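You operate a simulated robot arm through the tools that you are given. There is no shell and no other tool.

The job below is to be done with a simulated robot arm. You get a single attempt, and the scene is never put back.

TASK
Top up the silver brackets. At the end: the green roller from the kitting table is on the grey tray; the orange copper block (marked "1") from the kitting table is on the silver solar plate (marked "5"); there are three silver brackets on the yellow square, made up from those on the kitting table; the white roller from the kitting table is on the blue plate (marked "2"); whatever was shut is shut again. Leave all else as you found it, and nothing knocked over.

It is judged by the outcome, as a careful person would: the job done as asked, and still so three seconds after it is handed in. It fails if anything else is knocked over, pushed out of place, dropped, spilled or broken.

THE ROBOT
A 6-joint arm with a two-finger parallel gripper, fixed in place. Base frame: the origin is on the floor under the middle of its stand, x ahead of it, y to its left, z up; the work surface is at about z = 800. Lengths are in mm, angles in degrees, forces in N, time in s.
With the tool pointing down near the work surface it reaches from about 340 to 760 mm from the base axis. Its first joint turns from -66.0 to 66.0 degrees. Payload 2.45 kg.
The tool frame sits at the grasp point between the pads (the TCP): z along the fingers, y along the line on which they close. The tips reach 24 mm beyond it. The gripper opens to 68 mm. The fingers are 17 mm wide and 10 mm thick; the gripper's body (40 by 70 mm) begins 41 mm behind the TCP.
Orientation is told as [roll, pitch, yaw] about the base's x, y, z axes, in that order, counted from this pose: with the fingers straight down and closing along the base's y, the tool's x points along the base's -x, its y along +y and its z along -z.

THE INTERFACE
- The arm moves only by the tool apply_moves. Its argument "commands" is a list that holds one entry, the list of rows, each a list of 7 numbers: the turn, a rotation vector about the tool's x, y, z in degrees, then the shift along the tool's x, y, z in mm, then the opening, from 0 (shut) to 1 (fully open). In form: [[[wx, wy, wz, dx, dy, dz, jaw], ...]]. A call has 1 to 20 rows; each row shifts and turns the commanded pose from where the row before left it, along the tool's axes as they then stand. Rows are played at 5 a second. More than 50 mm and 8.6 degrees between two rows, or a gripper value outside its range, and nothing of the call is played. Where a pose cannot be reached the arm comes as near as it can. A force on the tool above 40 N (or 10 N above the force at the start of the call, whichever is more), or a blocked arm, ends the call early, and 0.2 s more pass. Each finger travels about 108 mm/s and halts on what it meets, pressing with about 33 N; the grip force reading is that of the motor and also rises with nothing between the fingers. The clock runs only during rows and for 0.2 s after the last one: add rows that do not move to give the fingers time. It gives the time, the measured TCP pose, the force on the tool (base axes), the opening and the grip force at its end, in the units of the frame above (readings bear some noise), with the torque about the TCP (base axes, N m) and any sound that the robot's microphone picked up.
- Cameras (640 x 400 px; columns grow to the right, rows downward): "scene" is fixed at [148.1, 421, 1433.9]; the picture's right is [-0.83, -0.55, 0.00], its down [-0.46, 0.69, -0.56] and it looks along [0.31, -0.47, -0.83] (base axes); focal length 251 px, centre (320, 200). "wrist" rides on the gripper at [84, 11, -75] in the tool frame; the picture's right is [-0.13, 0.99, 0.00], its down [-0.60, -0.08, -0.79] and it looks along [-0.79, -0.10, 0.61] (tool axes); focal length 251 px, centre (320, 200).
- grab_frame(camera): a new picture of that camera. No time passes.
- point_at(camera, pixels): there is no depth. For up to 12 entries [column, row, z] of the newest picture of that camera ("zoom" is the newest enlarged one), the place [x, y] in the base frame at which the ray of that pixel passes the height z, good to about 3 mm. No time passes.
- close_up(camera, box): a new picture of the part [left, top, right, bottom] of that camera's present view, enlarged. No time passes.
- hand_in(): hands the job in; it is judged then, once.

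Unless the task says otherwise, let go and move clear before handing in.

The tools are called after "Call:" as name(argument=value, ...) on one line, values as JSON. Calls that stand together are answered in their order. apply_moves: Moves the arm, as the interface text tells. Its arguments: {"type":"object","properties":{"commands":{"type":"array"}},"required":["commands"]} The other tools are called the same way: grab_frame (camera) takes a picture; point_at (camera, pixels) gives the place at which the rays of pixels pass given heights; close_up (camera, box) takes an enlarged picture of a part of a camera's view; hand_in () hands the job in.

At the start:

```text
time: 0.0
position: [428.1, 79.0, 1129.2]
ee_rot: [0.0, -0.1, 0.1]
wrist_force: [-0.2, -0.8, -0.4]
moment: [0.0, 0.02, -0.01]
grip_width: 68.2
finger_force: 0.2
```

scene: 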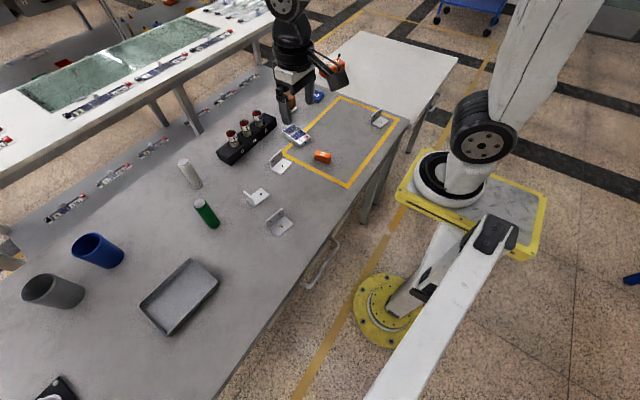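
wrist: 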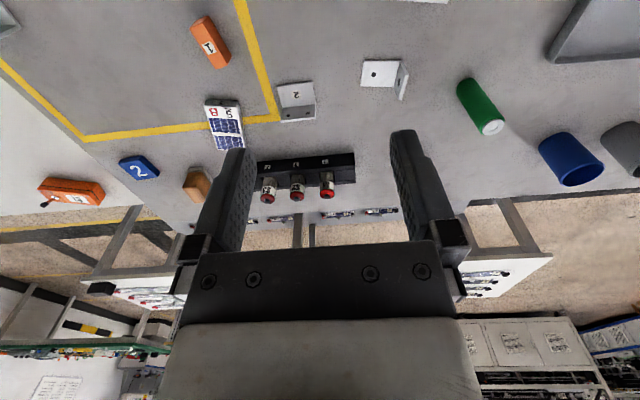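

The first pictures show the kitting table with rollers (white near scene px (190,175), green near (206,213)), brackets (280,162), (257,197), (279,222), one already on the yellow square (380,119), a copper block (322,157), and the solar plate (296,135). I'll take enlarged views to see details before moving.

Call:
close_up(camera="scene", box=[200, 60, 420, 200])

Call:
close_up(camera="scene", box=[100, 130, 320, 270])

Call:
close_up(camera="wrist", box=[0, 0, 320, 230])

Call:
close_up(camera="wrist", box=[320, 0, 640, 230])

Call:
close_up(camera="scene", box=[0, 200, 240, 400])

```text
2.86 times, centred on (310, 130) of scene
```

zoom: 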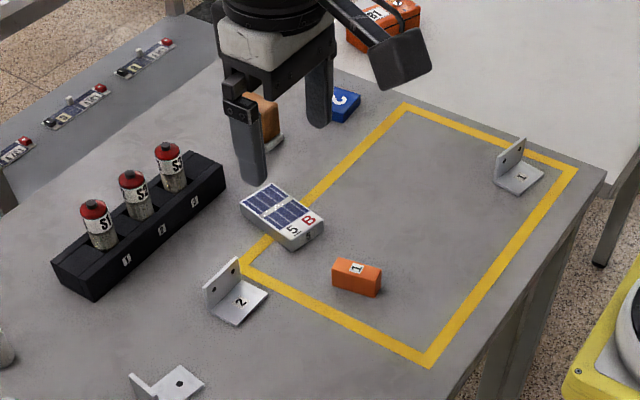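

```text
2.86 times, centred on (210, 200) of scene
```

zoom: 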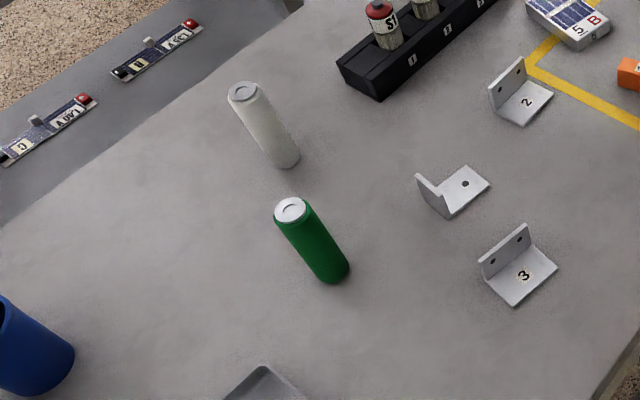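

```text
1.74 times, centred on (160, 115) of wrist
```

zoom: 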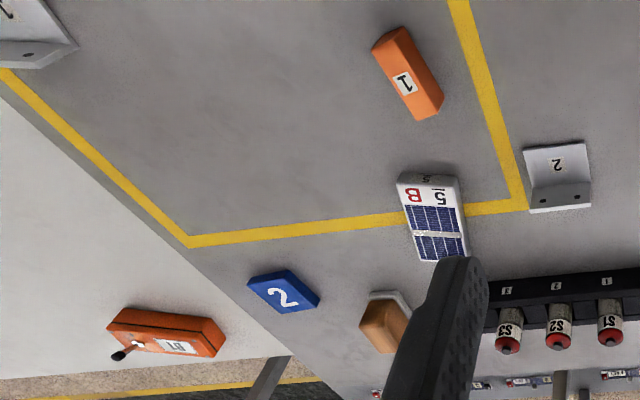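

```text
1.74 times, centred on (480, 115) of wrist
```

zoom: 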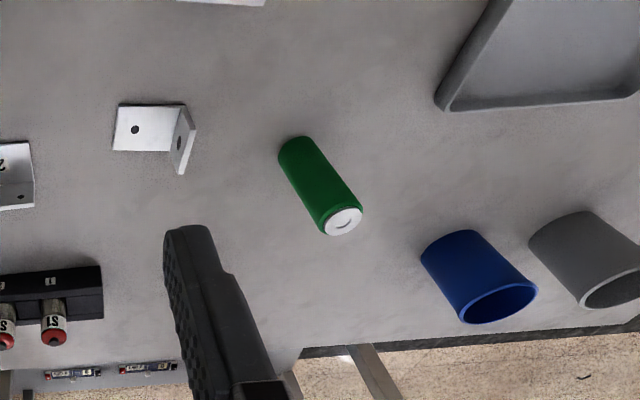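

```text
2.00 times, centred on (120, 300) of scene
```

zoom: 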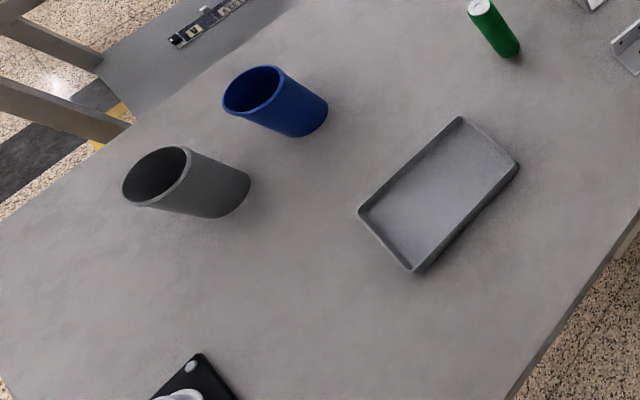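

Everything named seems visible: white roller, green roller, tray, block "1", solar plate "5", blue plate "2", brackets 1/2/3 and an unnumbered one. I'll measure floor points of these on the table surface (z=800) in the scene and wrist pictures.

Call:
grab_frame(camera="scene")

Call:
grab_frame(camera="wrist")

Call:
point_at(camera="scene", pixels=[[197, 186, 800], [214, 226, 800], [322, 160, 800], [317, 97, 800], [342, 97, 800], [408, 119, 800], [346, 186, 800], [284, 151, 800], [296, 138, 800], [180, 296, 800], [257, 197, 800], [279, 224, 800]])

Call:
point_at(camera="wrist", pixels=[[210, 42, 820], [226, 125, 810], [139, 167, 810], [297, 95, 800], [378, 73, 800], [464, 85, 800], [492, 128, 860], [276, 120, 800], [95, 138, 800], [236, 0, 800], [196, 185, 830], [330, 170, 820]])

```text
taken
```

scene: 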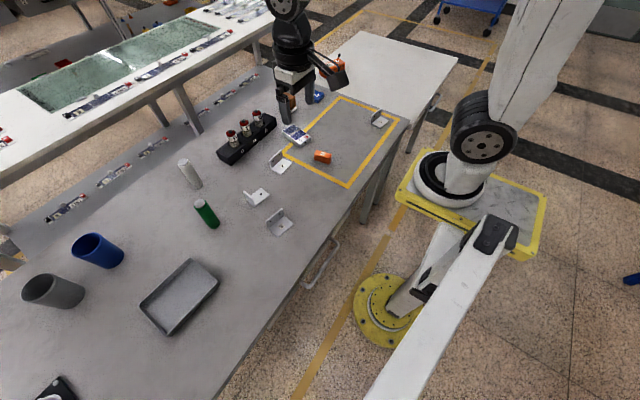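

```text
taken
```

wrist: 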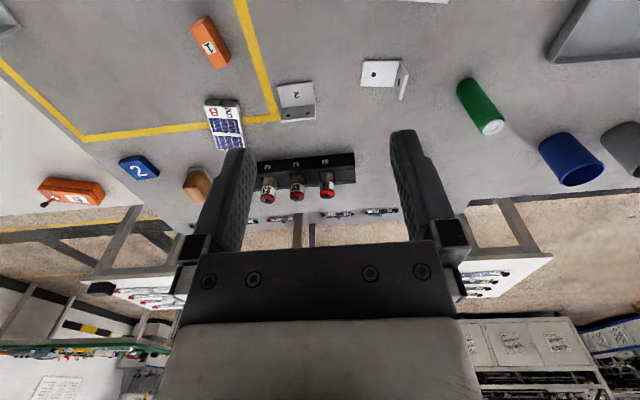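

```text
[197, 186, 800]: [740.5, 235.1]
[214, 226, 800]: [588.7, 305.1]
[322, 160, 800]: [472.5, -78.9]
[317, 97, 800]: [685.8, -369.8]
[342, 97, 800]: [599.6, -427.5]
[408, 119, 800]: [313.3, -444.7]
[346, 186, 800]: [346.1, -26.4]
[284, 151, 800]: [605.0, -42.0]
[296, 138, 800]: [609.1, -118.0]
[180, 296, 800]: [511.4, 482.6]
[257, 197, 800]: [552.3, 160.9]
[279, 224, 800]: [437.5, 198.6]
```

```text
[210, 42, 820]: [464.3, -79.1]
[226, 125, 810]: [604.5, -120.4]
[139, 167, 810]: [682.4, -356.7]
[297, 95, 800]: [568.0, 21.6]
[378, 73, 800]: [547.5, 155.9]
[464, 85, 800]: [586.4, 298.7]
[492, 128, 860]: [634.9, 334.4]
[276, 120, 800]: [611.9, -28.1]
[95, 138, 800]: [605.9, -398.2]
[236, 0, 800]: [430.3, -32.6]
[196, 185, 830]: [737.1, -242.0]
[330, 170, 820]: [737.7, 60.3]
```

The yellow square spans roughly x 313–605, y −445 to −30, with bracket 1 already inside; two more brackets are needed. I'll zoom tightly on each object to measure corners, starting with block "1"/plate "5".

Call:
close_up(camera="scene", box=[275, 118, 339, 170])

Call:
close_up(camera="scene", box=[360, 100, 400, 132])

Call:
close_up(camera="scene", box=[240, 180, 304, 240])

Call:
close_up(camera="wrist", box=[100, 90, 250, 210])

```text
7.69 times, centred on (307, 144) of scene
```

zoom: 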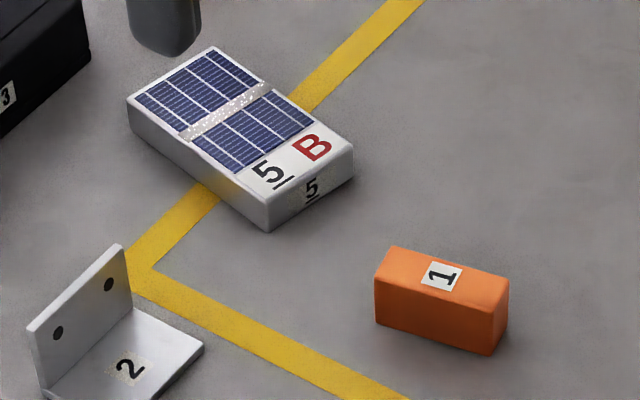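

```text
12.50 times, centred on (380, 116) of scene
```

zoom: 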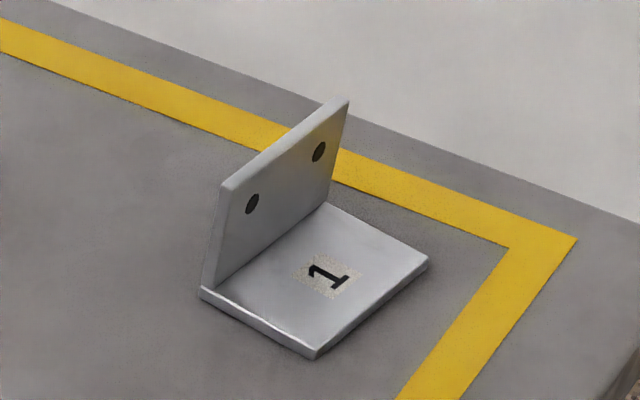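

```text
6.67 times, centred on (272, 210) of scene
```

zoom: 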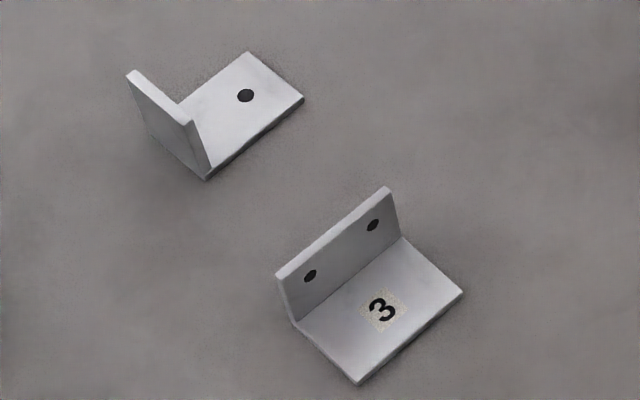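

```text
3.33 times, centred on (175, 150) of wrist
```

zoom: 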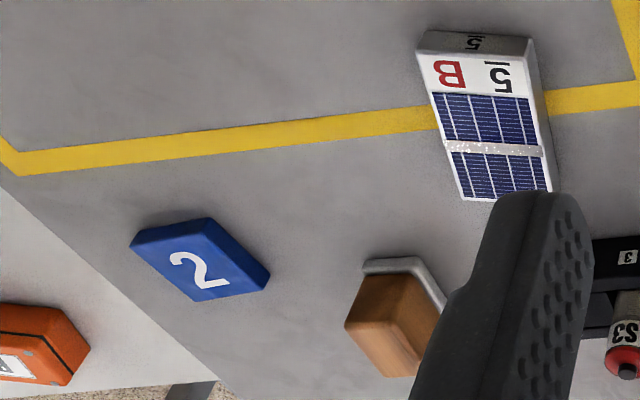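

Bracket 2 and 3 match bracket 1 (two holes, number on foot). I'll measure the blue plate and solar plate corners in this latest zoom.

Call:
point_at(camera="zoom", pixels=[[131, 240, 810], [209, 218, 810], [257, 285, 810], [193, 300, 810], [270, 272, 800], [416, 50, 800], [420, 52, 820], [528, 58, 820], [550, 190, 820], [470, 200, 820], [20, 170, 800], [630, 95, 800]])

Call:
close_up(camera="scene", box=[275, 118, 339, 170])

```text
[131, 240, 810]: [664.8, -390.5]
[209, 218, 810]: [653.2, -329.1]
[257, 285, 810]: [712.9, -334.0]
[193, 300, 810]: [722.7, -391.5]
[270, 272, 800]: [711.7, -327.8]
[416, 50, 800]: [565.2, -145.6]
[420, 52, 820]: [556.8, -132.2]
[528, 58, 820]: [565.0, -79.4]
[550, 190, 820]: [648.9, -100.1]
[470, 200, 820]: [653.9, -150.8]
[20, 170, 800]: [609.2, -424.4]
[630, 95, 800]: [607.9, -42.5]
```

```text
7.69 times, centred on (307, 144) of scene
```

zoom: 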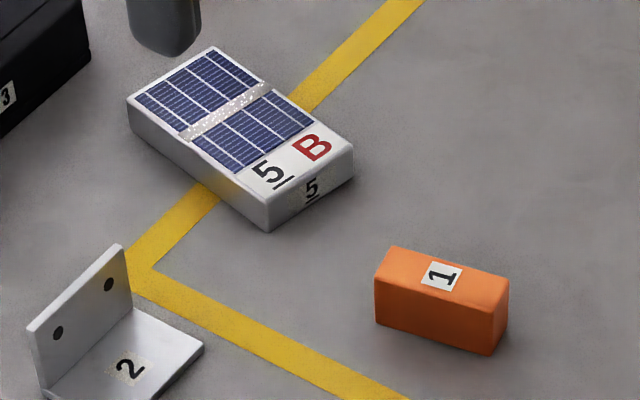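

I'll measure the block, plate and bracket 2 corners in this zoom.

Call:
point_at(camera="zoom", pixels=[[377, 321, 800], [490, 355, 800], [375, 283, 825], [488, 313, 825], [508, 277, 825], [393, 246, 825], [129, 98, 818], [214, 47, 818], [354, 147, 818], [268, 204, 818], [268, 231, 800], [130, 122, 800]])

Call:
point_at(camera="zoom", pixels=[[375, 283, 820], [375, 283, 830], [268, 204, 815], [268, 204, 825], [204, 346, 804], [137, 309, 804], [120, 246, 840], [28, 330, 840], [44, 390, 804], [130, 280, 840], [160, 280, 800], [506, 315, 800]])

Call:
close_up(camera="scene", box=[262, 140, 302, 180])

```text
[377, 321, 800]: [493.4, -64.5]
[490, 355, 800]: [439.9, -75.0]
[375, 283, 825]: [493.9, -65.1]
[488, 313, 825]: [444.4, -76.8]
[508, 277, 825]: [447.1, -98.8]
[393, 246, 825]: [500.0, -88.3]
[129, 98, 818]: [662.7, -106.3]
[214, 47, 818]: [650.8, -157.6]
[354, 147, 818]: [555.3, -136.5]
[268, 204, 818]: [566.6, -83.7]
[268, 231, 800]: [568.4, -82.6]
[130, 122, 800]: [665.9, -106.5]
```

```text
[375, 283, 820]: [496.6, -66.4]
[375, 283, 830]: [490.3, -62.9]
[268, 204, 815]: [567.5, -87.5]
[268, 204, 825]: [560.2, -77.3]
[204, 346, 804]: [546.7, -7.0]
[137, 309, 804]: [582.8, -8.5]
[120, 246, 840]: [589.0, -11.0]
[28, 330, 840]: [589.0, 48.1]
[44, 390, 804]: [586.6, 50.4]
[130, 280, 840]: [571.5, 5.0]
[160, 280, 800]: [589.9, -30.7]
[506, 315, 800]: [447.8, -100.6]
```

```text
10.00 times, centred on (282, 160) of scene
```

zoom: 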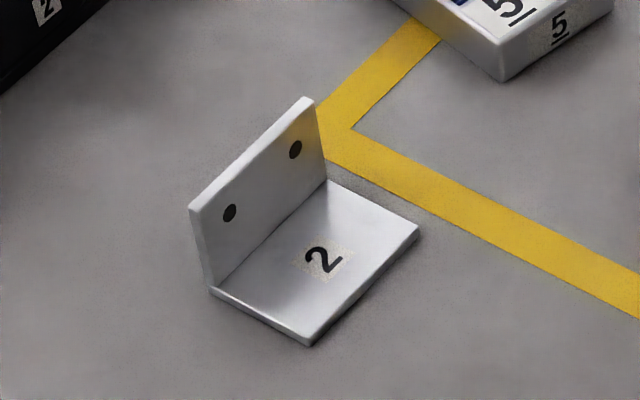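

Block 1 is about 53×23×25 mm centred near (471,−82), plate 5 about 98×53×18 centred near (609,−121), bracket 2's upright is at x≈588, y −11..49, top ≈840. Now I'll measure bracket 2 finer and zoom on the rollers.

Call:
point_at(camera="zoom", pixels=[[302, 98, 840], [315, 104, 840], [190, 207, 840], [202, 213, 840], [211, 289, 800], [310, 346, 800], [310, 337, 805], [419, 226, 805], [326, 180, 805], [213, 284, 805], [350, 128, 800], [640, 280, 800]])

Call:
close_up(camera="scene", box=[170, 150, 234, 240])

```text
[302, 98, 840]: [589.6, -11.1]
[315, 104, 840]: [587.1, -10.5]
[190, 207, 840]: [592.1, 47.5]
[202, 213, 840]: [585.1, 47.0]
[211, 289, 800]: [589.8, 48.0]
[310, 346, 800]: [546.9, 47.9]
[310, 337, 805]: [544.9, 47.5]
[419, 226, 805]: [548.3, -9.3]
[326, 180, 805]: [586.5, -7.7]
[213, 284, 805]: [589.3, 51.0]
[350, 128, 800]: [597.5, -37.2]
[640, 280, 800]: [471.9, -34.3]
```

```text
4.44 times, centred on (202, 195) of scene
```

zoom: 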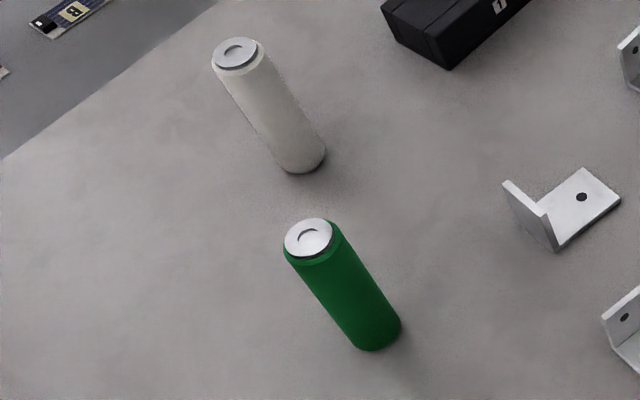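

Rollers are standing: white top ~(239,53)/base ~(301,156), green top ~(309,238)/base ~(377,331) in the zoom. I'll convert those to positions at several heights.

Call:
point_at(camera="zoom", pixels=[[300, 155, 800], [239, 52, 880], [239, 52, 890], [239, 52, 900], [211, 62, 890], [265, 45, 890], [377, 331, 800], [309, 238, 880], [309, 238, 890], [309, 238, 900], [285, 245, 890], [334, 228, 890]])

Call:
close_up(camera="scene", box=[130, 245, 230, 345])

Call:
close_up(camera="scene", box=[290, 220, 370, 300])

```text
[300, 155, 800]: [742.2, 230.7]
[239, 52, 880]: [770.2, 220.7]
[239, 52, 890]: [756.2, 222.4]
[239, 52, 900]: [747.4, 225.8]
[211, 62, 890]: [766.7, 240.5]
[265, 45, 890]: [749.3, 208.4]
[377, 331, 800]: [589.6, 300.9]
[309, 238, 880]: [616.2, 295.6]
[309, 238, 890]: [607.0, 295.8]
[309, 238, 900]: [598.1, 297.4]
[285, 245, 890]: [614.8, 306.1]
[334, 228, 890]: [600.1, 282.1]
```

```text
4.00 times, centred on (180, 295) of scene
```

zoom: 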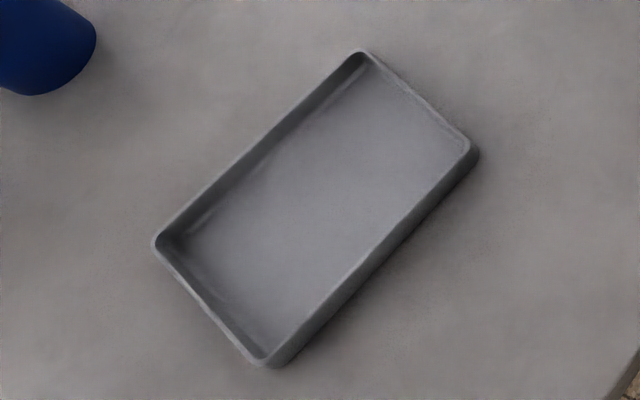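

```text
5.00 times, centred on (330, 260) of scene
```

zoom: 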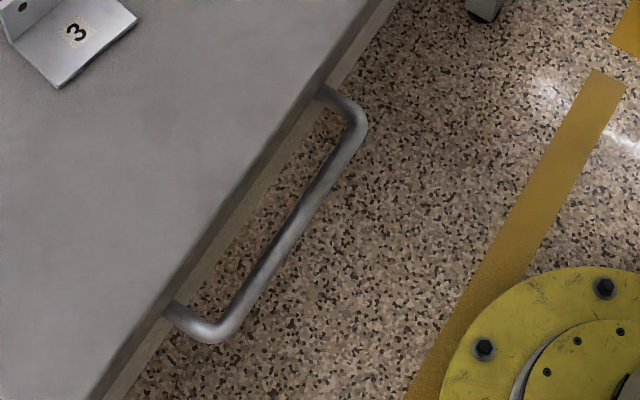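

The rollers are ~33 mm across and ~105 mm tall (green base ≈(590,300), white base ≈(742,229)); the drawer handle needn't be touched. I'll start with block "1": move above it at (471,−82) and yaw about 13° to match its long side.

Call:
apply_moves(commands=[[[0, 0, 0, -7.15, -26.83, 33.2, 1], [0, 0, 0, -7.15, -26.83, 33.2, 1], [0, 0, 0, -7.15, -26.83, 33.2, 1], [0, 0, 0, -7.15, -26.83, 33.2, 1], [0, 0, 0, -7.15, -26.83, 33.2, 1], [0, 0, 0, -7.15, -26.83, 33.2, 1], [0, 0, -6.5, 0, 0, 0, 1], [0, 0, -6.5, 0, 0, 0, 1], [0, 0, 0, 0, 0, 0, 1], [0, 0, 0, 0, 0, 0, 1]]])

Call:
grab_frame(camera="wrist")

Call:
grab_frame(camera="scene")

```text
time: 2.2
position: [472.2, -83.0, 930.0]
ee_rot: [0.0, 0.0, 13.1]
wrist_force: [-0.4, -0.2, 0.4]
moment: [0.0, -0.01, 0.03]
grip_width: 68.3
finger_force: 0.1
```

```text
taken
```

wrist: 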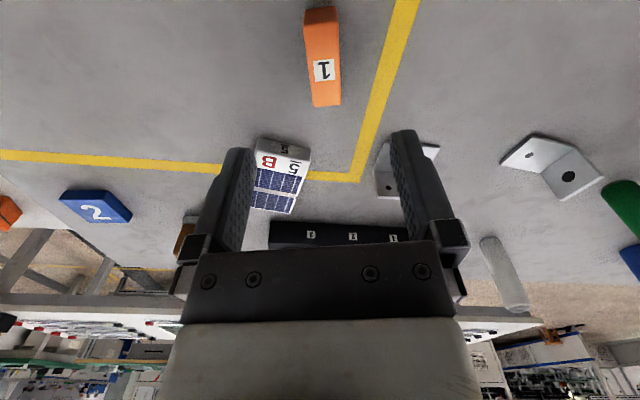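

```text
taken
```

scene: 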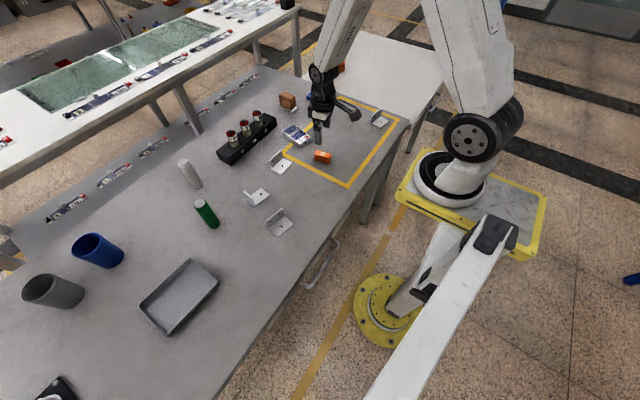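

The arm is at (472,−83,930) and the block appears at wrist px (322,55). I'll zoom to refine its center and direction.

Call:
close_up(camera="wrist", box=[270, 0, 380, 120])

```text
3.33 times, centred on (325, 60) of wrist
```

zoom: 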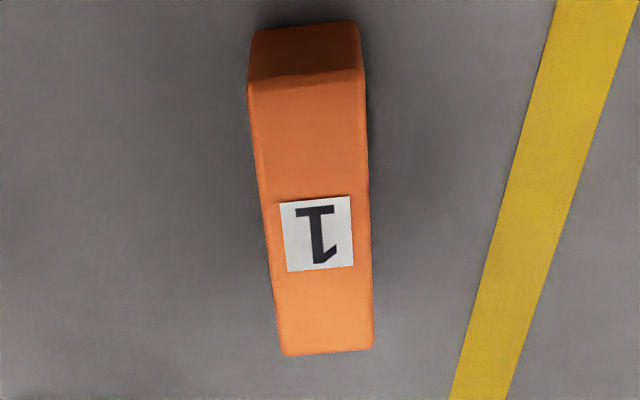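

Call:
point_at(camera="zoom", pixels=[[250, 88, 825], [363, 72, 825], [373, 347, 825], [284, 354, 825], [252, 35, 800], [355, 25, 800], [598, 100, 800], [502, 400, 800]])

```text
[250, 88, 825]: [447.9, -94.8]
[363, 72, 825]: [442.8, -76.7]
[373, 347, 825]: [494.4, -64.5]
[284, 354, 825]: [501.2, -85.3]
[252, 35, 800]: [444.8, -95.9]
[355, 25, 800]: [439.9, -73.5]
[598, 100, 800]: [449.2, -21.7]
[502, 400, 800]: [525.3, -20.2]
```

The block centre is (471,−81.5) with a heading of ~12°, so the tool is lined up. I'll descend to z≈831 and close.

Call:
apply_moves(commands=[[[0, 0, 0, 0, 0, 40, 1], [0, 0, 0, 0, 0, 40, 1], [0, 0, 0, 0, 0, 19, 1], [0, 0, 0, 0, 0, 0, 1], [0, 0, 0, 0, 0, 0, 0.3], [0, 0, 0, 0, 0, 0, 0], [0, 0, 0, 0, 0, 0, 0], [0, 0, 0, 0, 0, 0, 0]]])

Call:
grab_frame(camera="wrist")

```text
time: 4.0
position: [470.2, -83.2, 831.5]
ee_rot: [0.1, 0.0, 13.0]
wrist_force: [0.5, -0.2, 0.0]
moment: [-0.01, 0.0, -0.01]
grip_width: 21.6
finger_force: 32.8
```

```text
taken
```

wrist: 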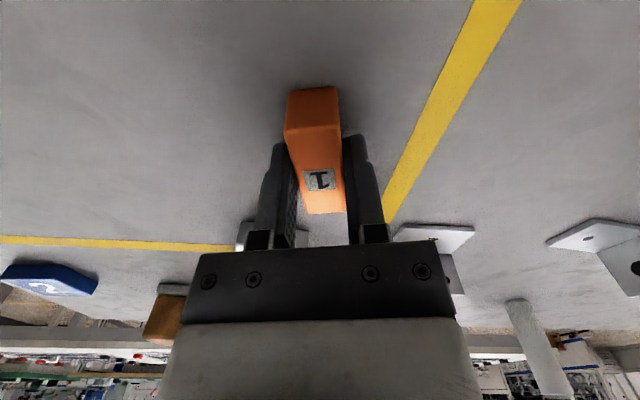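

The block is held (grip width 21.6, 33 N). I'll lift 70 mm, turn to match plate 5 (−12.3°), and shift above its centre (609,−121).

Call:
apply_moves(commands=[[[0, 0, 0, 0, 0, -35, 0], [0, 0, 0, 0, 0, -35, 0], [0, 0, 8.43, 0, 0, 0, 0], [0, 0, 8.43, 0, 0, 0, 0], [0, 0, 8.43, 0, 0, 0, 0], [0, 0, 0, -35.8, -2.2, 0, 0], [0, 0, 0, -35.8, -2.2, 0, 0], [0, 0, 0, -35.8, -2.2, 0, 0], [0, 0, 0, -35.7, -2.1, 0, 0], [0, 0, 0, 0, 0, 0, 0], [0, 0, 0, 0, 0, 0, 0]]])

Call:
grab_frame(camera="wrist")

Call:
close_up(camera="scene", box=[260, 80, 360, 170])

```text
time: 6.4
position: [610.5, -122.8, 898.6]
ee_rot: [-0.1, 0.0, -12.3]
wrist_force: [0.5, -0.7, -3.2]
moment: [-0.01, -0.02, 0.01]
grip_width: 21.8
finger_force: 33.2
```

```text
taken
```

wrist: 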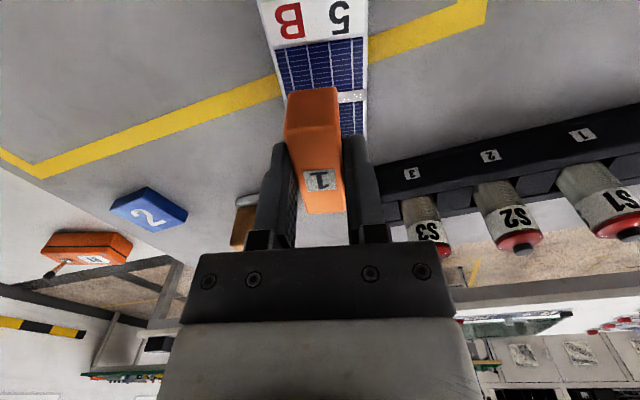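

```text
4.44 times, centred on (310, 125) of scene
```

zoom: 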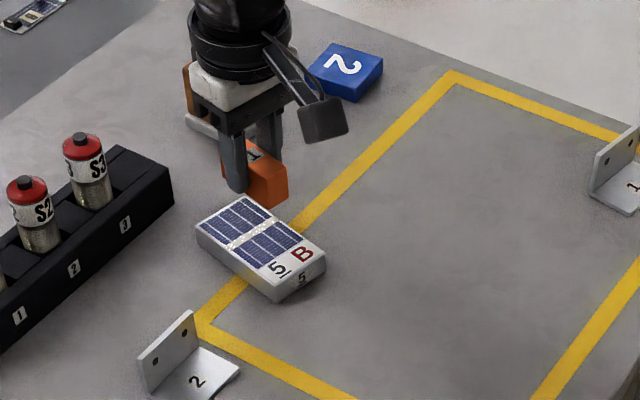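

The block hovers over plate 5. I'll check the plate's edges from the wrist picture against the present tool position before lowering.

Call:
point_at(camera="wrist", pixels=[[258, 2, 818], [270, 40, 818], [368, 15, 818], [367, 60, 818], [367, 130, 818], [276, 60, 818], [465, 25, 800], [260, 94, 800]])

```text
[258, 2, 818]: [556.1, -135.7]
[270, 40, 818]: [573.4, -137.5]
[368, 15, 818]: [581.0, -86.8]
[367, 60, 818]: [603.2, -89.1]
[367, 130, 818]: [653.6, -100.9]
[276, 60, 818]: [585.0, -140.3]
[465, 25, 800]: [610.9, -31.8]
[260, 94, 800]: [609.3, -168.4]
```

Both cameras agree within 3 mm that the block is over the plate's middle. I'll lower to just above contact.

Call:
apply_moves(commands=[[[0, 0, 0, 0, 0, 25, 0], [0, 0, 0, 0, 0, 22, 0], [0, 0, 0, 0, 0, 0, 0], [0, 0, 0, 0, 0, 0, 0]]])

Call:
grab_frame(camera="wrist")

Call:
close_up(camera="scene", box=[270, 100, 334, 150])

```text
time: 7.4
position: [610.2, -120.7, 852.9]
ee_rot: [0.0, 0.0, -12.4]
wrist_force: [0.3, 0.3, -2.4]
moment: [0.0, 0.0, -0.01]
grip_width: 21.9
finger_force: 33.0
```

```text
taken
```

wrist: 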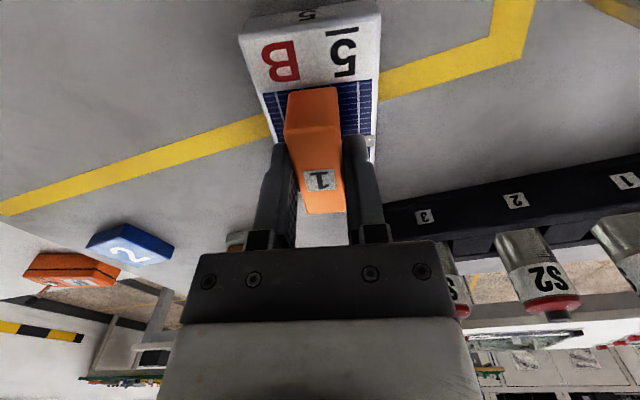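

```text
8.00 times, centred on (302, 125) of scene
```

zoom: 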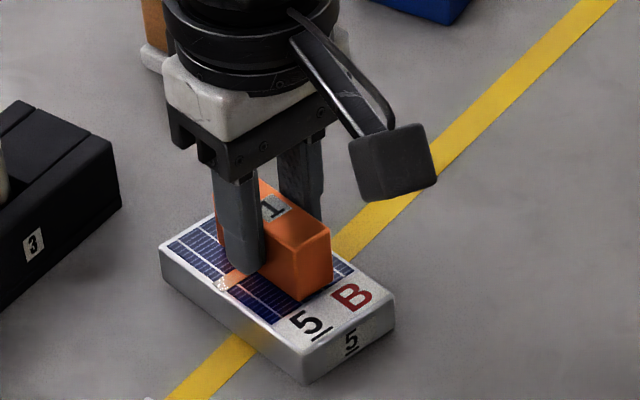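

No contact yet (force still −2.4 N from the weight) at z≈853. I'll lower in small steps watching the force.

Call:
apply_moves(commands=[[[0, 0, 0, 0, 0, 2, 0], [0, 0, 0, 0, 0, 0, 0]]])

```text
time: 8.0
position: [608.7, -121.3, 851.3]
ee_rot: [0.0, 0.1, -12.3]
wrist_force: [0.0, 0.1, -2.0]
moment: [0.05, 0.0, -0.01]
grip_width: 22.1
finger_force: 32.7
```

Call:
apply_moves(commands=[[[0, 0, 0, 0, 0, 2, 0], [0, 0, 0, 0, 0, 0, 0]]])

```text
time: 8.6
position: [610.1, -121.3, 851.6]
ee_rot: [0.0, -0.1, -12.3]
wrist_force: [-5.0, 3.1, 16.4]
moment: [0.16, 0.49, -0.02]
grip_width: 22.0
finger_force: 33.0
```

Contact at z≈851 (force +16 N), so the block rests on plate 5. I'll ease up 1 mm, open partly, and lift away.

Call:
apply_moves(commands=[[[0, 0, 0, 0, 0, -1, 0], [0, 0, 0, 0, 0, 0, 0.5], [0, 0, 0, 0, 0, 0, 0.7], [0, 0, 0, 0, 0, 0, 0.7], [0, 0, 0, 0, 0, -30, 0.7], [0, 0, 0, 0, 0, -40, 1], [0, 0, 0, 0, 0, -40, 1], [0, 0, 0, 0, 0, 0, 1]]])

Call:
grab_frame(camera="wrist")

Call:
close_up(camera="scene", box=[270, 100, 334, 150])

```text
time: 10.4
position: [609.6, -122.5, 964.0]
ee_rot: [0.0, -0.1, -12.3]
wrist_force: [1.4, -0.5, 1.2]
moment: [-0.02, 0.0, -0.02]
grip_width: 68.0
finger_force: 0.0
```

```text
taken
```

wrist: 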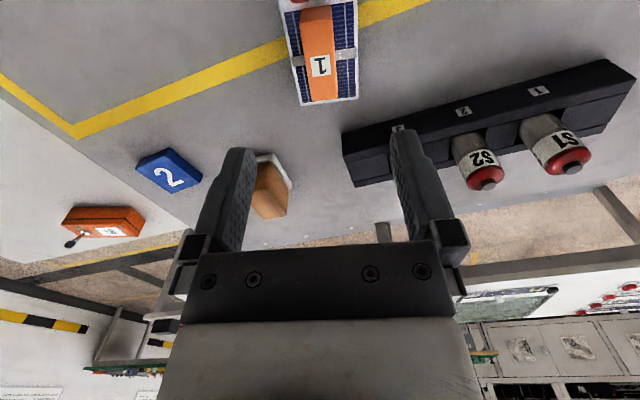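

```text
8.00 times, centred on (302, 125) of scene
```

zoom: 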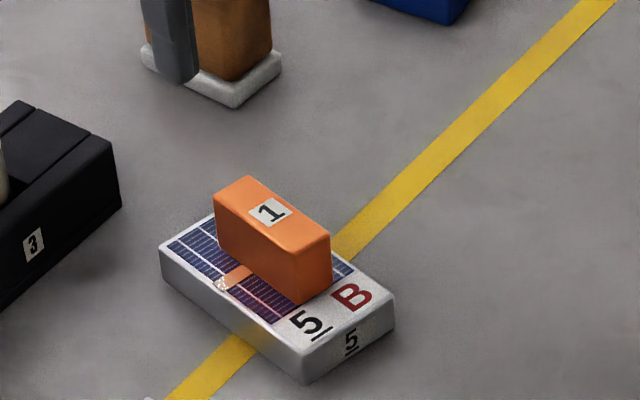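

Block "1" now sits squarely on plate "5" (zoom px (270,240)), and nothing else moved. Next is bracket 2: I'll turn to yaw −90° so the fingers close across its upright, and move above (588,19).

Call:
apply_moves(commands=[[[0, 0, 7.77, 0, 0, 0, 1], [0, 0, 7.77, 0, 0, 0, 1], [0, 0, 7.77, 0, 0, 0, 1], [0, 0, 7.77, 0, 0, 0, 1], [0, 0, 7.77, 0, 0, 0, 1], [0, 0, 7.77, 0, 0, 0, 1], [0, 0, 7.77, 0, 0, 0, 1], [0, 0, 7.77, 0, 0, 0, 1], [0, 0, 7.77, 0, 0, 0, 1], [0, 0, 7.77, 0, 0, 0, 1], [0, 0, 0, 35, -5.1, 7.75, 1], [0, 0, 0, 35, -5.1, 7.75, 1], [0, 0, 0, 35, -5.1, 7.75, 1], [0, 0, 0, 35, -5.2, 7.75, 1], [0, 0, 0, 0, 0, 0, 1], [0, 0, 0, 0, 0, 0, 1]]])

Call:
grab_frame(camera="wrist")

Call:
grab_frame(camera="scene")

```text
time: 13.8
position: [588.8, 19.5, 928.6]
ee_rot: [0.0, 0.0, -90.1]
wrist_force: [0.5, 0.4, -0.3]
moment: [0.01, 0.01, 0.02]
grip_width: 68.1
finger_force: 0.0
```

```text
taken
```

wrist: 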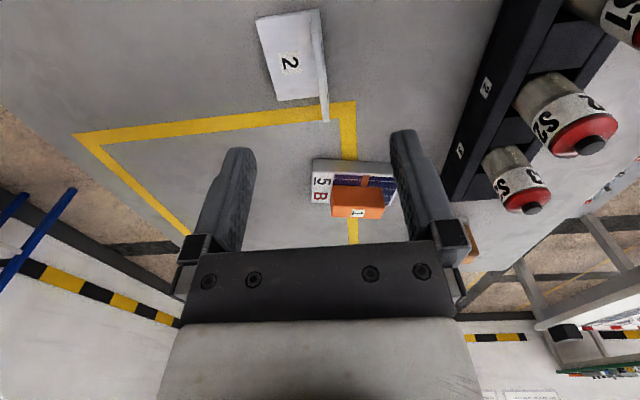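

```text
taken
```

scene: 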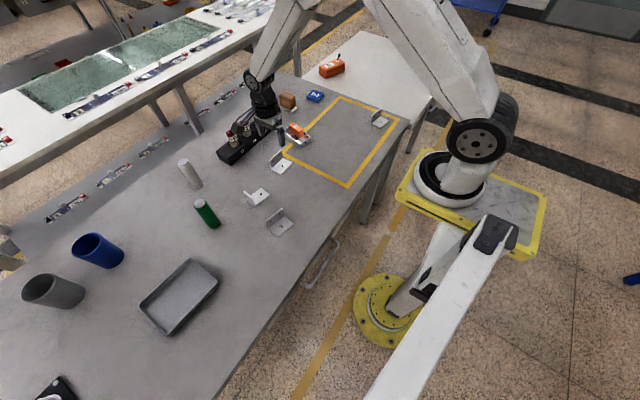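

The bracket's upright is visible around wrist px (318,55). I'll zoom to measure its upright, and check the rack's distance.

Call:
close_up(camera="wrist", box=[240, 0, 360, 130])

Call:
point_at(camera="wrist", pixels=[[500, 20, 825], [455, 150, 825], [595, 148, 870], [535, 208, 870]])

```text
3.08 times, centred on (300, 65) of wrist
```

zoom: 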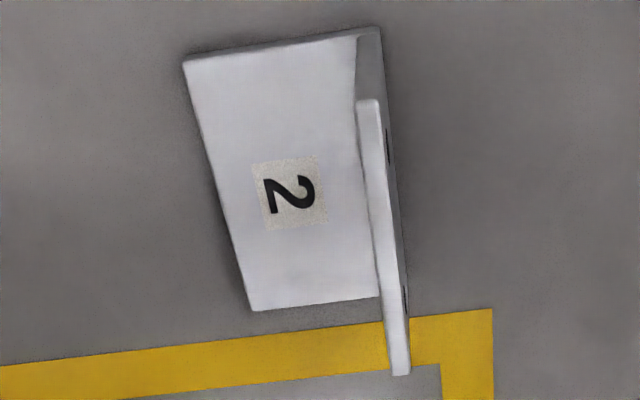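

```text
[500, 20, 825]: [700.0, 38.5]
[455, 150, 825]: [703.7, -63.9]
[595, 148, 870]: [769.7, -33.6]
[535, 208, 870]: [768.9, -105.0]
```

Call:
point_at(camera="zoom", pixels=[[357, 102, 840], [379, 102, 840], [389, 376, 840], [410, 375, 840], [184, 63, 805], [252, 310, 805], [380, 27, 800], [376, 294, 805], [182, 60, 800], [357, 38, 805]])

```text
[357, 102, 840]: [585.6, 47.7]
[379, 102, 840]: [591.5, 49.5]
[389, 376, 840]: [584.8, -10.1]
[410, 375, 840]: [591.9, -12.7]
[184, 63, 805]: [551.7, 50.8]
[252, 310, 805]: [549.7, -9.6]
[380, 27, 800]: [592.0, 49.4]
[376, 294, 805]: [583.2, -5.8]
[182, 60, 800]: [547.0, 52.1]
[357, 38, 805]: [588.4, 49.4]
```

The upright is centred at x≈588.4, y≈18.5, square to the tool, so I'm lined up. I'll descend to z≈834 (tips ~5 mm above the foot) and close.

Call:
apply_moves(commands=[[[0, 0, 0, 0, 0, 40, 1], [0, 0, 0, 0, 0, 40, 1], [0, 0, 0, 0, 0, 16, 1], [0, 0, 0, 0, 0, 0, 1], [0, 0, 0, 0, 0, 0, 0.4], [0, 0, 0, 0, 0, 0, 0], [0, 0, 0, 0, 0, 0, 0], [0, 0, 0, 0, 0, 0, 0]]])

Call:
grab_frame(camera="wrist")

Call:
point_at(camera="scene", pixels=[[381, 122, 805], [375, 125, 805], [388, 121, 805], [380, 129, 805]])

```text
time: 15.6
position: [589.8, 18.8, 832.2]
ee_rot: [-0.1, 0.0, -90.0]
wrist_force: [-0.5, -0.6, 0.2]
moment: [0.02, 0.01, 0.01]
grip_width: 4.4
finger_force: 27.8
```

```text
taken
```

wrist: 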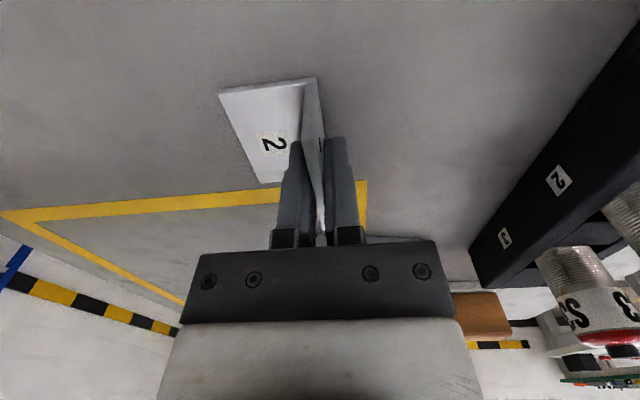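

```text
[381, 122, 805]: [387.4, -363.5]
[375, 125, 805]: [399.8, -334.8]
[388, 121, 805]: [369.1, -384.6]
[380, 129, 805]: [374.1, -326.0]
```

Bracket 2 is gripped by the upright (width 4.4 mm). I'll lift it 80 mm and carry it over the yellow square to (500,−230), clear of bracket 1 (x≈370–412, y≈−388..−326) and plate 5.

Call:
apply_moves(commands=[[[0, 0, 0, 0, 0, -20, 0], [0, 0, 0, 0, 0, -30, 0], [0, 0, 0, 0, 0, -30, 0], [0, 0, 0, -41.5, -14.75, 0, 0], [0, 0, 0, -41.5, -14.75, 0, 0], [0, 0, 0, -41.5, -14.75, 0, 0], [0, 0, 0, -41.5, -14.75, 0, 0], [0, 0, 0, -41.5, -14.75, 0, 0], [0, 0, 0, -41.5, -14.75, 0, 0], [0, 0, 0, 0, 0, 0, 0], [0, 0, 0, 0, 0, 0, 0]]])

Call:
grab_frame(camera="wrist")

Call:
grab_frame(camera="scene")

```text
time: 18.0
position: [502.9, -232.1, 913.7]
ee_rot: [0.0, 0.0, -90.0]
wrist_force: [0.0, -0.8, -0.9]
moment: [0.0, 0.0, 0.0]
grip_width: 4.1
finger_force: 27.5
```

```text
taken
```

wrist: 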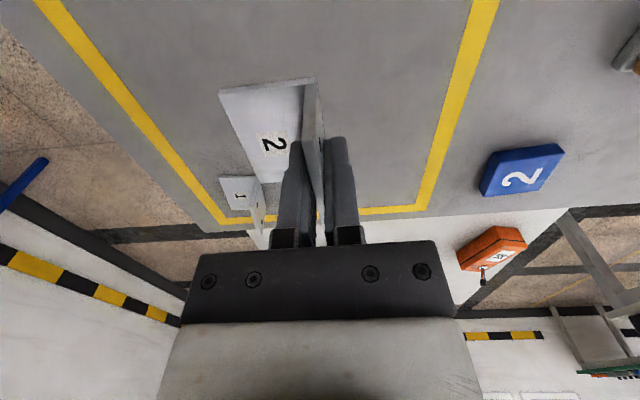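

```text
taken
```

scene: 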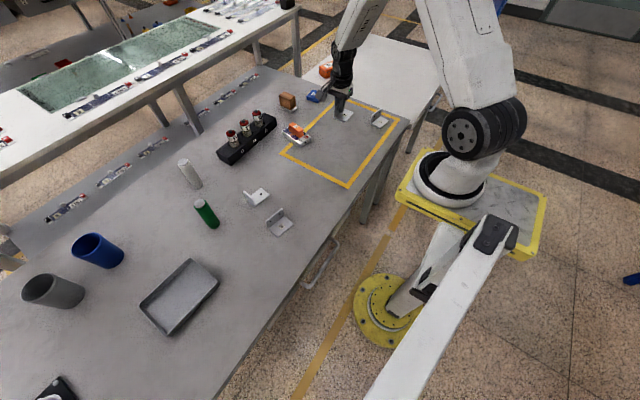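

Bracket 2 hangs level over the middle of the square. I'll lower it to about 4 mm above the surface.

Call:
apply_moves(commands=[[[0, 0, 0, 0, 0, 30, 0], [0, 0, 0, 0, 0, 30, 0], [0, 0, 0, 0, 0, 16, 0], [0, 0, 0, 0, 0, 0, 0], [0, 0, 0, 0, 0, 2, 0], [0, 0, 0, 0, 0, 0, 0]]])

```text
time: 19.4
position: [501.1, -230.7, 834.9]
ee_rot: [-0.1, 0.0, -90.0]
wrist_force: [0.1, -0.9, -0.4]
moment: [0.0, -0.04, -0.02]
grip_width: 4.2
finger_force: 27.8
```

Call:
apply_moves(commands=[[[0, 0, 0, 0, 0, 1.5, 0], [0, 0, 0, 0, 0, 0, 0]]])

```text
time: 20.0
position: [499.7, -231.4, 834.1]
ee_rot: [0.0, 0.0, -89.9]
wrist_force: [-1.0, 1.6, -0.5]
moment: [-0.01, -0.03, -0.04]
grip_width: 4.2
finger_force: 27.7
```

Call:
apply_moves(commands=[[[0, 0, 0, 0, 0, 1, 0], [0, 0, 0, 0, 0, 0, 0]]])

```text
time: 20.6
position: [500.1, -230.3, 833.1]
ee_rot: [-0.1, 0.1, -90.0]
wrist_force: [-2.6, 1.3, 9.3]
moment: [0.1, 0.15, 0.03]
grip_width: 4.2
finger_force: 27.6
```

Contact is felt (+9 N), so the bracket is on the surface. I'll open and lift away.

Call:
apply_moves(commands=[[[0, 0, 0, 0, 0, 0, 0.3], [0, 0, 0, 0, 0, 0, 0.6], [0, 0, 0, 0, 0, 0, 0.6], [0, 0, 0, 0, 0, -20, 0.6], [0, 0, 0, 0, 0, -40, 0.8], [0, 0, 0, 0, 0, -40, 1], [0, 0, 0, 0, 0, 0, 1]]])

Call:
grab_frame(camera="wrist")

Call:
close_up(camera="scene", box=[240, 180, 304, 240])

```text
time: 22.2
position: [496.7, -231.6, 933.3]
ee_rot: [0.1, 0.1, -90.0]
wrist_force: [0.1, 0.2, -0.3]
moment: [-0.01, 0.0, 0.0]
grip_width: 67.8
finger_force: 0.1
```

```text
taken
```

wrist: 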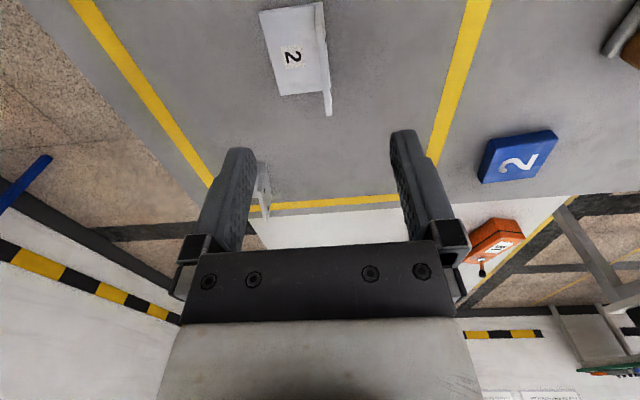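

```text
6.67 times, centred on (272, 210) of scene
```

zoom: 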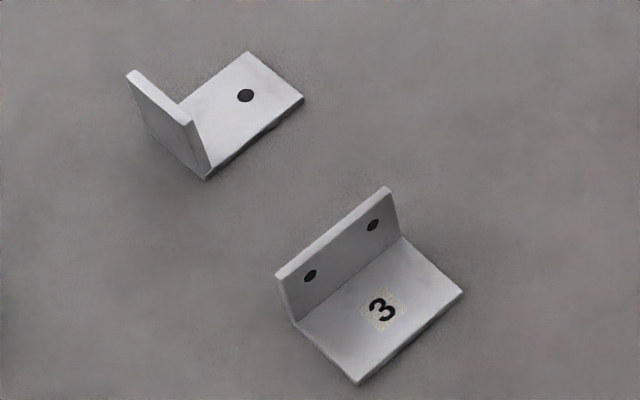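

Bracket 2 stands inside the square. Now I'll measure bracket 3 in this zoom.

Call:
point_at(camera="zoom", pixels=[[385, 187, 840], [394, 193, 840], [276, 275, 840], [284, 281, 840], [295, 325, 800], [355, 385, 800], [463, 292, 805], [402, 238, 805], [128, 72, 840], [190, 122, 840], [207, 180, 800], [304, 97, 805]])

```text
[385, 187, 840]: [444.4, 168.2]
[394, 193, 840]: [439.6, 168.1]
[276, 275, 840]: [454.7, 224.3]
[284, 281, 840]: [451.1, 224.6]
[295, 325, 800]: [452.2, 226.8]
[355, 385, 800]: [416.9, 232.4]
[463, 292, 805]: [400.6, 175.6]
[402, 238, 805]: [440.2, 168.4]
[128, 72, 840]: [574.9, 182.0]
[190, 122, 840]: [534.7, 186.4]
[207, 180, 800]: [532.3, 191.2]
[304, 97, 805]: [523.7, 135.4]
```

Bracket 3's upright runs from (442,168) to (453,224), i.e. rotated −11°. I'll move above (447.5,196) and turn to yaw −101°.

Call:
apply_moves(commands=[[[0, 0, 0, 42.63, -5.25, 0.35, 1], [0, 0, 0, 42.63, -5.25, 0.35, 1], [0, 0, 0, 42.63, -5.25, 0.35, 1], [0, 0, 0, 42.63, -5.25, 0.35, 1], [0, 0, 0, 42.63, -5.25, 0.35, 1], [0, 0, 0, 42.63, -5.25, 0.35, 1], [0, 0, 0, 42.63, -5.25, 0.35, 1], [0, 0, 0, 42.63, -5.25, 0.35, 1], [0, 0, 0, 42.63, -5.25, 0.35, 1], [0, 0, 0, 42.63, -5.25, 0.35, 1], [0, 0, 5.5, 0, 0, 0, 1], [0, 0, 5.5, 0, 0, 0, 1], [0, 0, 0, 0, 0, 0, 1], [0, 0, 0, 0, 0, 0, 1]]])

Call:
grab_frame(camera="wrist")

Call:
close_up(camera="wrist", box=[240, 0, 360, 130])

```text
time: 25.2
position: [449.6, 195.3, 930.7]
ee_rot: [0.0, 0.0, -101.0]
wrist_force: [0.2, -0.2, 0.5]
moment: [-0.01, 0.02, 0.01]
grip_width: 68.1
finger_force: 0.0
```

```text
taken
```

wrist: 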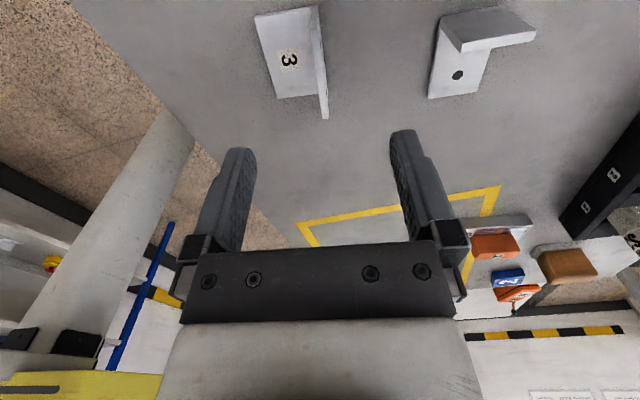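

```text
3.08 times, centred on (300, 65) of wrist
```

zoom: 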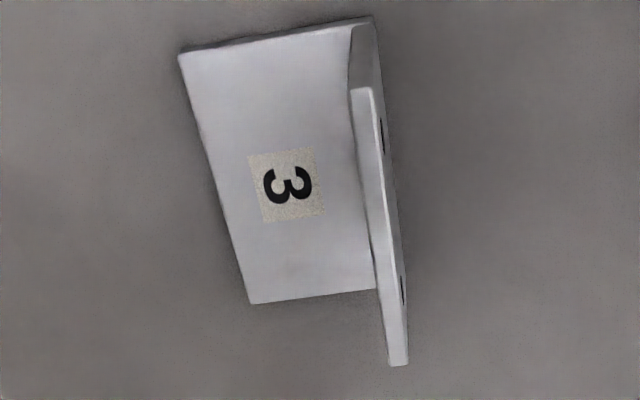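

Call:
point_at(camera="zoom", pixels=[[350, 90, 840], [372, 90, 840], [388, 366, 840], [408, 366, 840]])

```text
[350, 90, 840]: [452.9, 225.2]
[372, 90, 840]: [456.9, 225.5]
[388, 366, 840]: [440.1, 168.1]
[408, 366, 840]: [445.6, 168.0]
```

The wrist view puts the upright at (449,196.7), −11.8°, so a 1 mm nudge suffices; then descend to 834 and grip.

Call:
apply_moves(commands=[[[0, 0, 0.6, 0, 1.0, 0, 1], [0, 0, 0, 0, 0, 40, 1], [0, 0, 0, 0, 0, 40, 1], [0, 0, 0, 0, 0, 16, 1], [0, 0, 0, 0, 0, 0, 1], [0, 0, 0, 0, 0, 0, 0.4], [0, 0, 0, 0, 0, 0, 0], [0, 0, 0, 0, 0, 0, 0], [0, 0, 0, 0, 0, 0, 0]]])

Call:
grab_frame(camera="wrist")

```text
time: 27.2
position: [450.4, 195.9, 835.0]
ee_rot: [0.0, 0.0, -101.6]
wrist_force: [-0.9, 0.6, 0.6]
moment: [0.01, 0.02, 0.02]
grip_width: 4.3
finger_force: 27.7
```

```text
taken
```

wrist: 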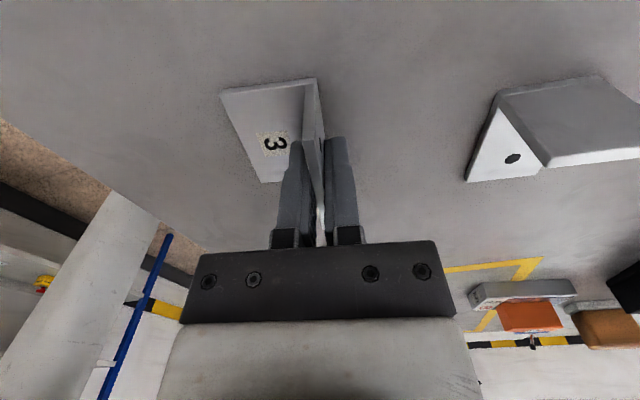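

Bracket 3 is gripped. I'll lift 80 mm, turn back to −90°, and carry it to (430,−130) inside the square.

Call:
apply_moves(commands=[[[0, 0, 0, 0, 0, -20, 0], [0, 0, 0, 0, 0, -30, 0], [0, 0, 0, 0, 0, -30, 0], [0, 0, -5.8, 0, 0, 0, 0], [0, 0, -5.8, 0, 0, 0, 0], [0, 0, 0, -40.8, -2.31, 0, 0], [0, 0, 0, -40.8, -2.31, 0, 0], [0, 0, 0, -40.8, -2.31, 0, 0], [0, 0, 0, -40.8, -2.31, 0, 0], [0, 0, 0, -40.8, -2.31, 0, 0], [0, 0, 0, -40.8, -2.31, 0, 0], [0, 0, 0, -40.8, -2.31, 0, 0], [0, 0, 0, -40.5, -2.33, 0, 0], [0, 0, 0, 0, 0, 0, 0], [0, 0, 0, 0, 0, 0, 0]]])

Call:
grab_frame(camera="wrist")

Call:
grab_frame(camera="scene")

```text
time: 30.4
position: [429.0, -131.8, 912.9]
ee_rot: [0.0, 0.0, -89.9]
wrist_force: [-0.4, -0.2, -1.5]
moment: [0.01, 0.0, -0.03]
grip_width: 4.1
finger_force: 27.9
```

```text
taken
```

wrist: 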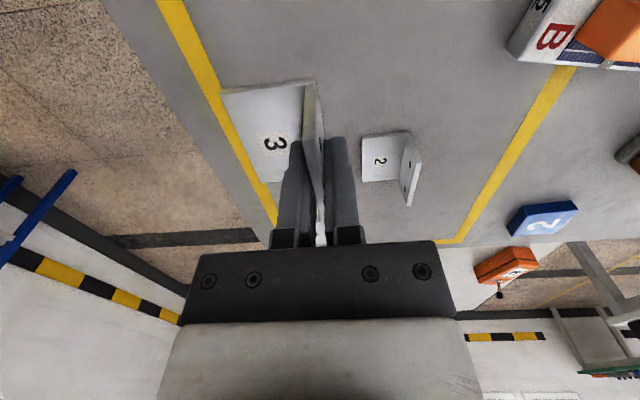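

```text
taken
```

scene: 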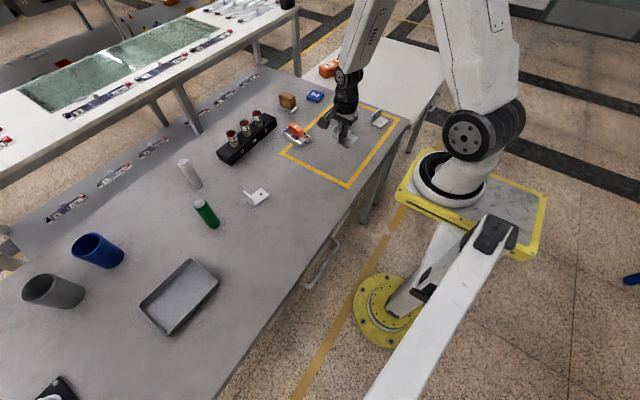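

The bracket seems close to the tape in the wrist view because of height; I'll check the tape's position near it.

Call:
point_at(camera="wrist", pixels=[[190, 20, 800], [225, 90, 800], [240, 120, 800], [262, 175, 800], [275, 215, 800]])

```text
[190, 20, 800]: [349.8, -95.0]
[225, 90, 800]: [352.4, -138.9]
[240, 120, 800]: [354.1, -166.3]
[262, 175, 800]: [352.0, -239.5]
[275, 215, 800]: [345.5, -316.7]
```

The tape edge lies at x≈352 and the foot will reach to x≈388, so it's inside. I'll lower it.

Call:
apply_moves(commands=[[[0, 0, 0, 0, 0, 30, 0], [0, 0, 0, 0, 0, 30, 0], [0, 0, 0, 0, 0, 16, 0], [0, 0, 0, 0, 0, 0, 0], [0, 0, 0, 0, 0, 2.5, 0], [0, 0, 0, 0, 0, 0, 0]]])

```text
time: 31.8
position: [429.6, -130.4, 836.6]
ee_rot: [0.0, 0.0, -89.9]
wrist_force: [-0.2, -0.2, -0.2]
moment: [0.02, -0.03, 0.02]
grip_width: 4.4
finger_force: 27.9
```

Call:
apply_moves(commands=[[[0, 0, 0, 0, 0, 1.2, 0], [0, 0, 0, 0, 0, 0, 0]]])

```text
time: 32.4
position: [431.0, -130.4, 834.8]
ee_rot: [-0.1, -0.1, -90.0]
wrist_force: [-0.2, 0.1, -1.3]
moment: [0.02, 0.01, 0.01]
grip_width: 4.2
finger_force: 28.1
```

Call:
apply_moves(commands=[[[0, 0, 0, 0, 0, 1.2, 0], [0, 0, 0, 0, 0, 0, 0]]])

```text
time: 33.0
position: [430.6, -130.0, 832.9]
ee_rot: [0.0, 0.0, -90.0]
wrist_force: [-3.6, 0.2, 15.5]
moment: [0.07, 0.17, -0.01]
grip_width: 4.2
finger_force: 27.8
```

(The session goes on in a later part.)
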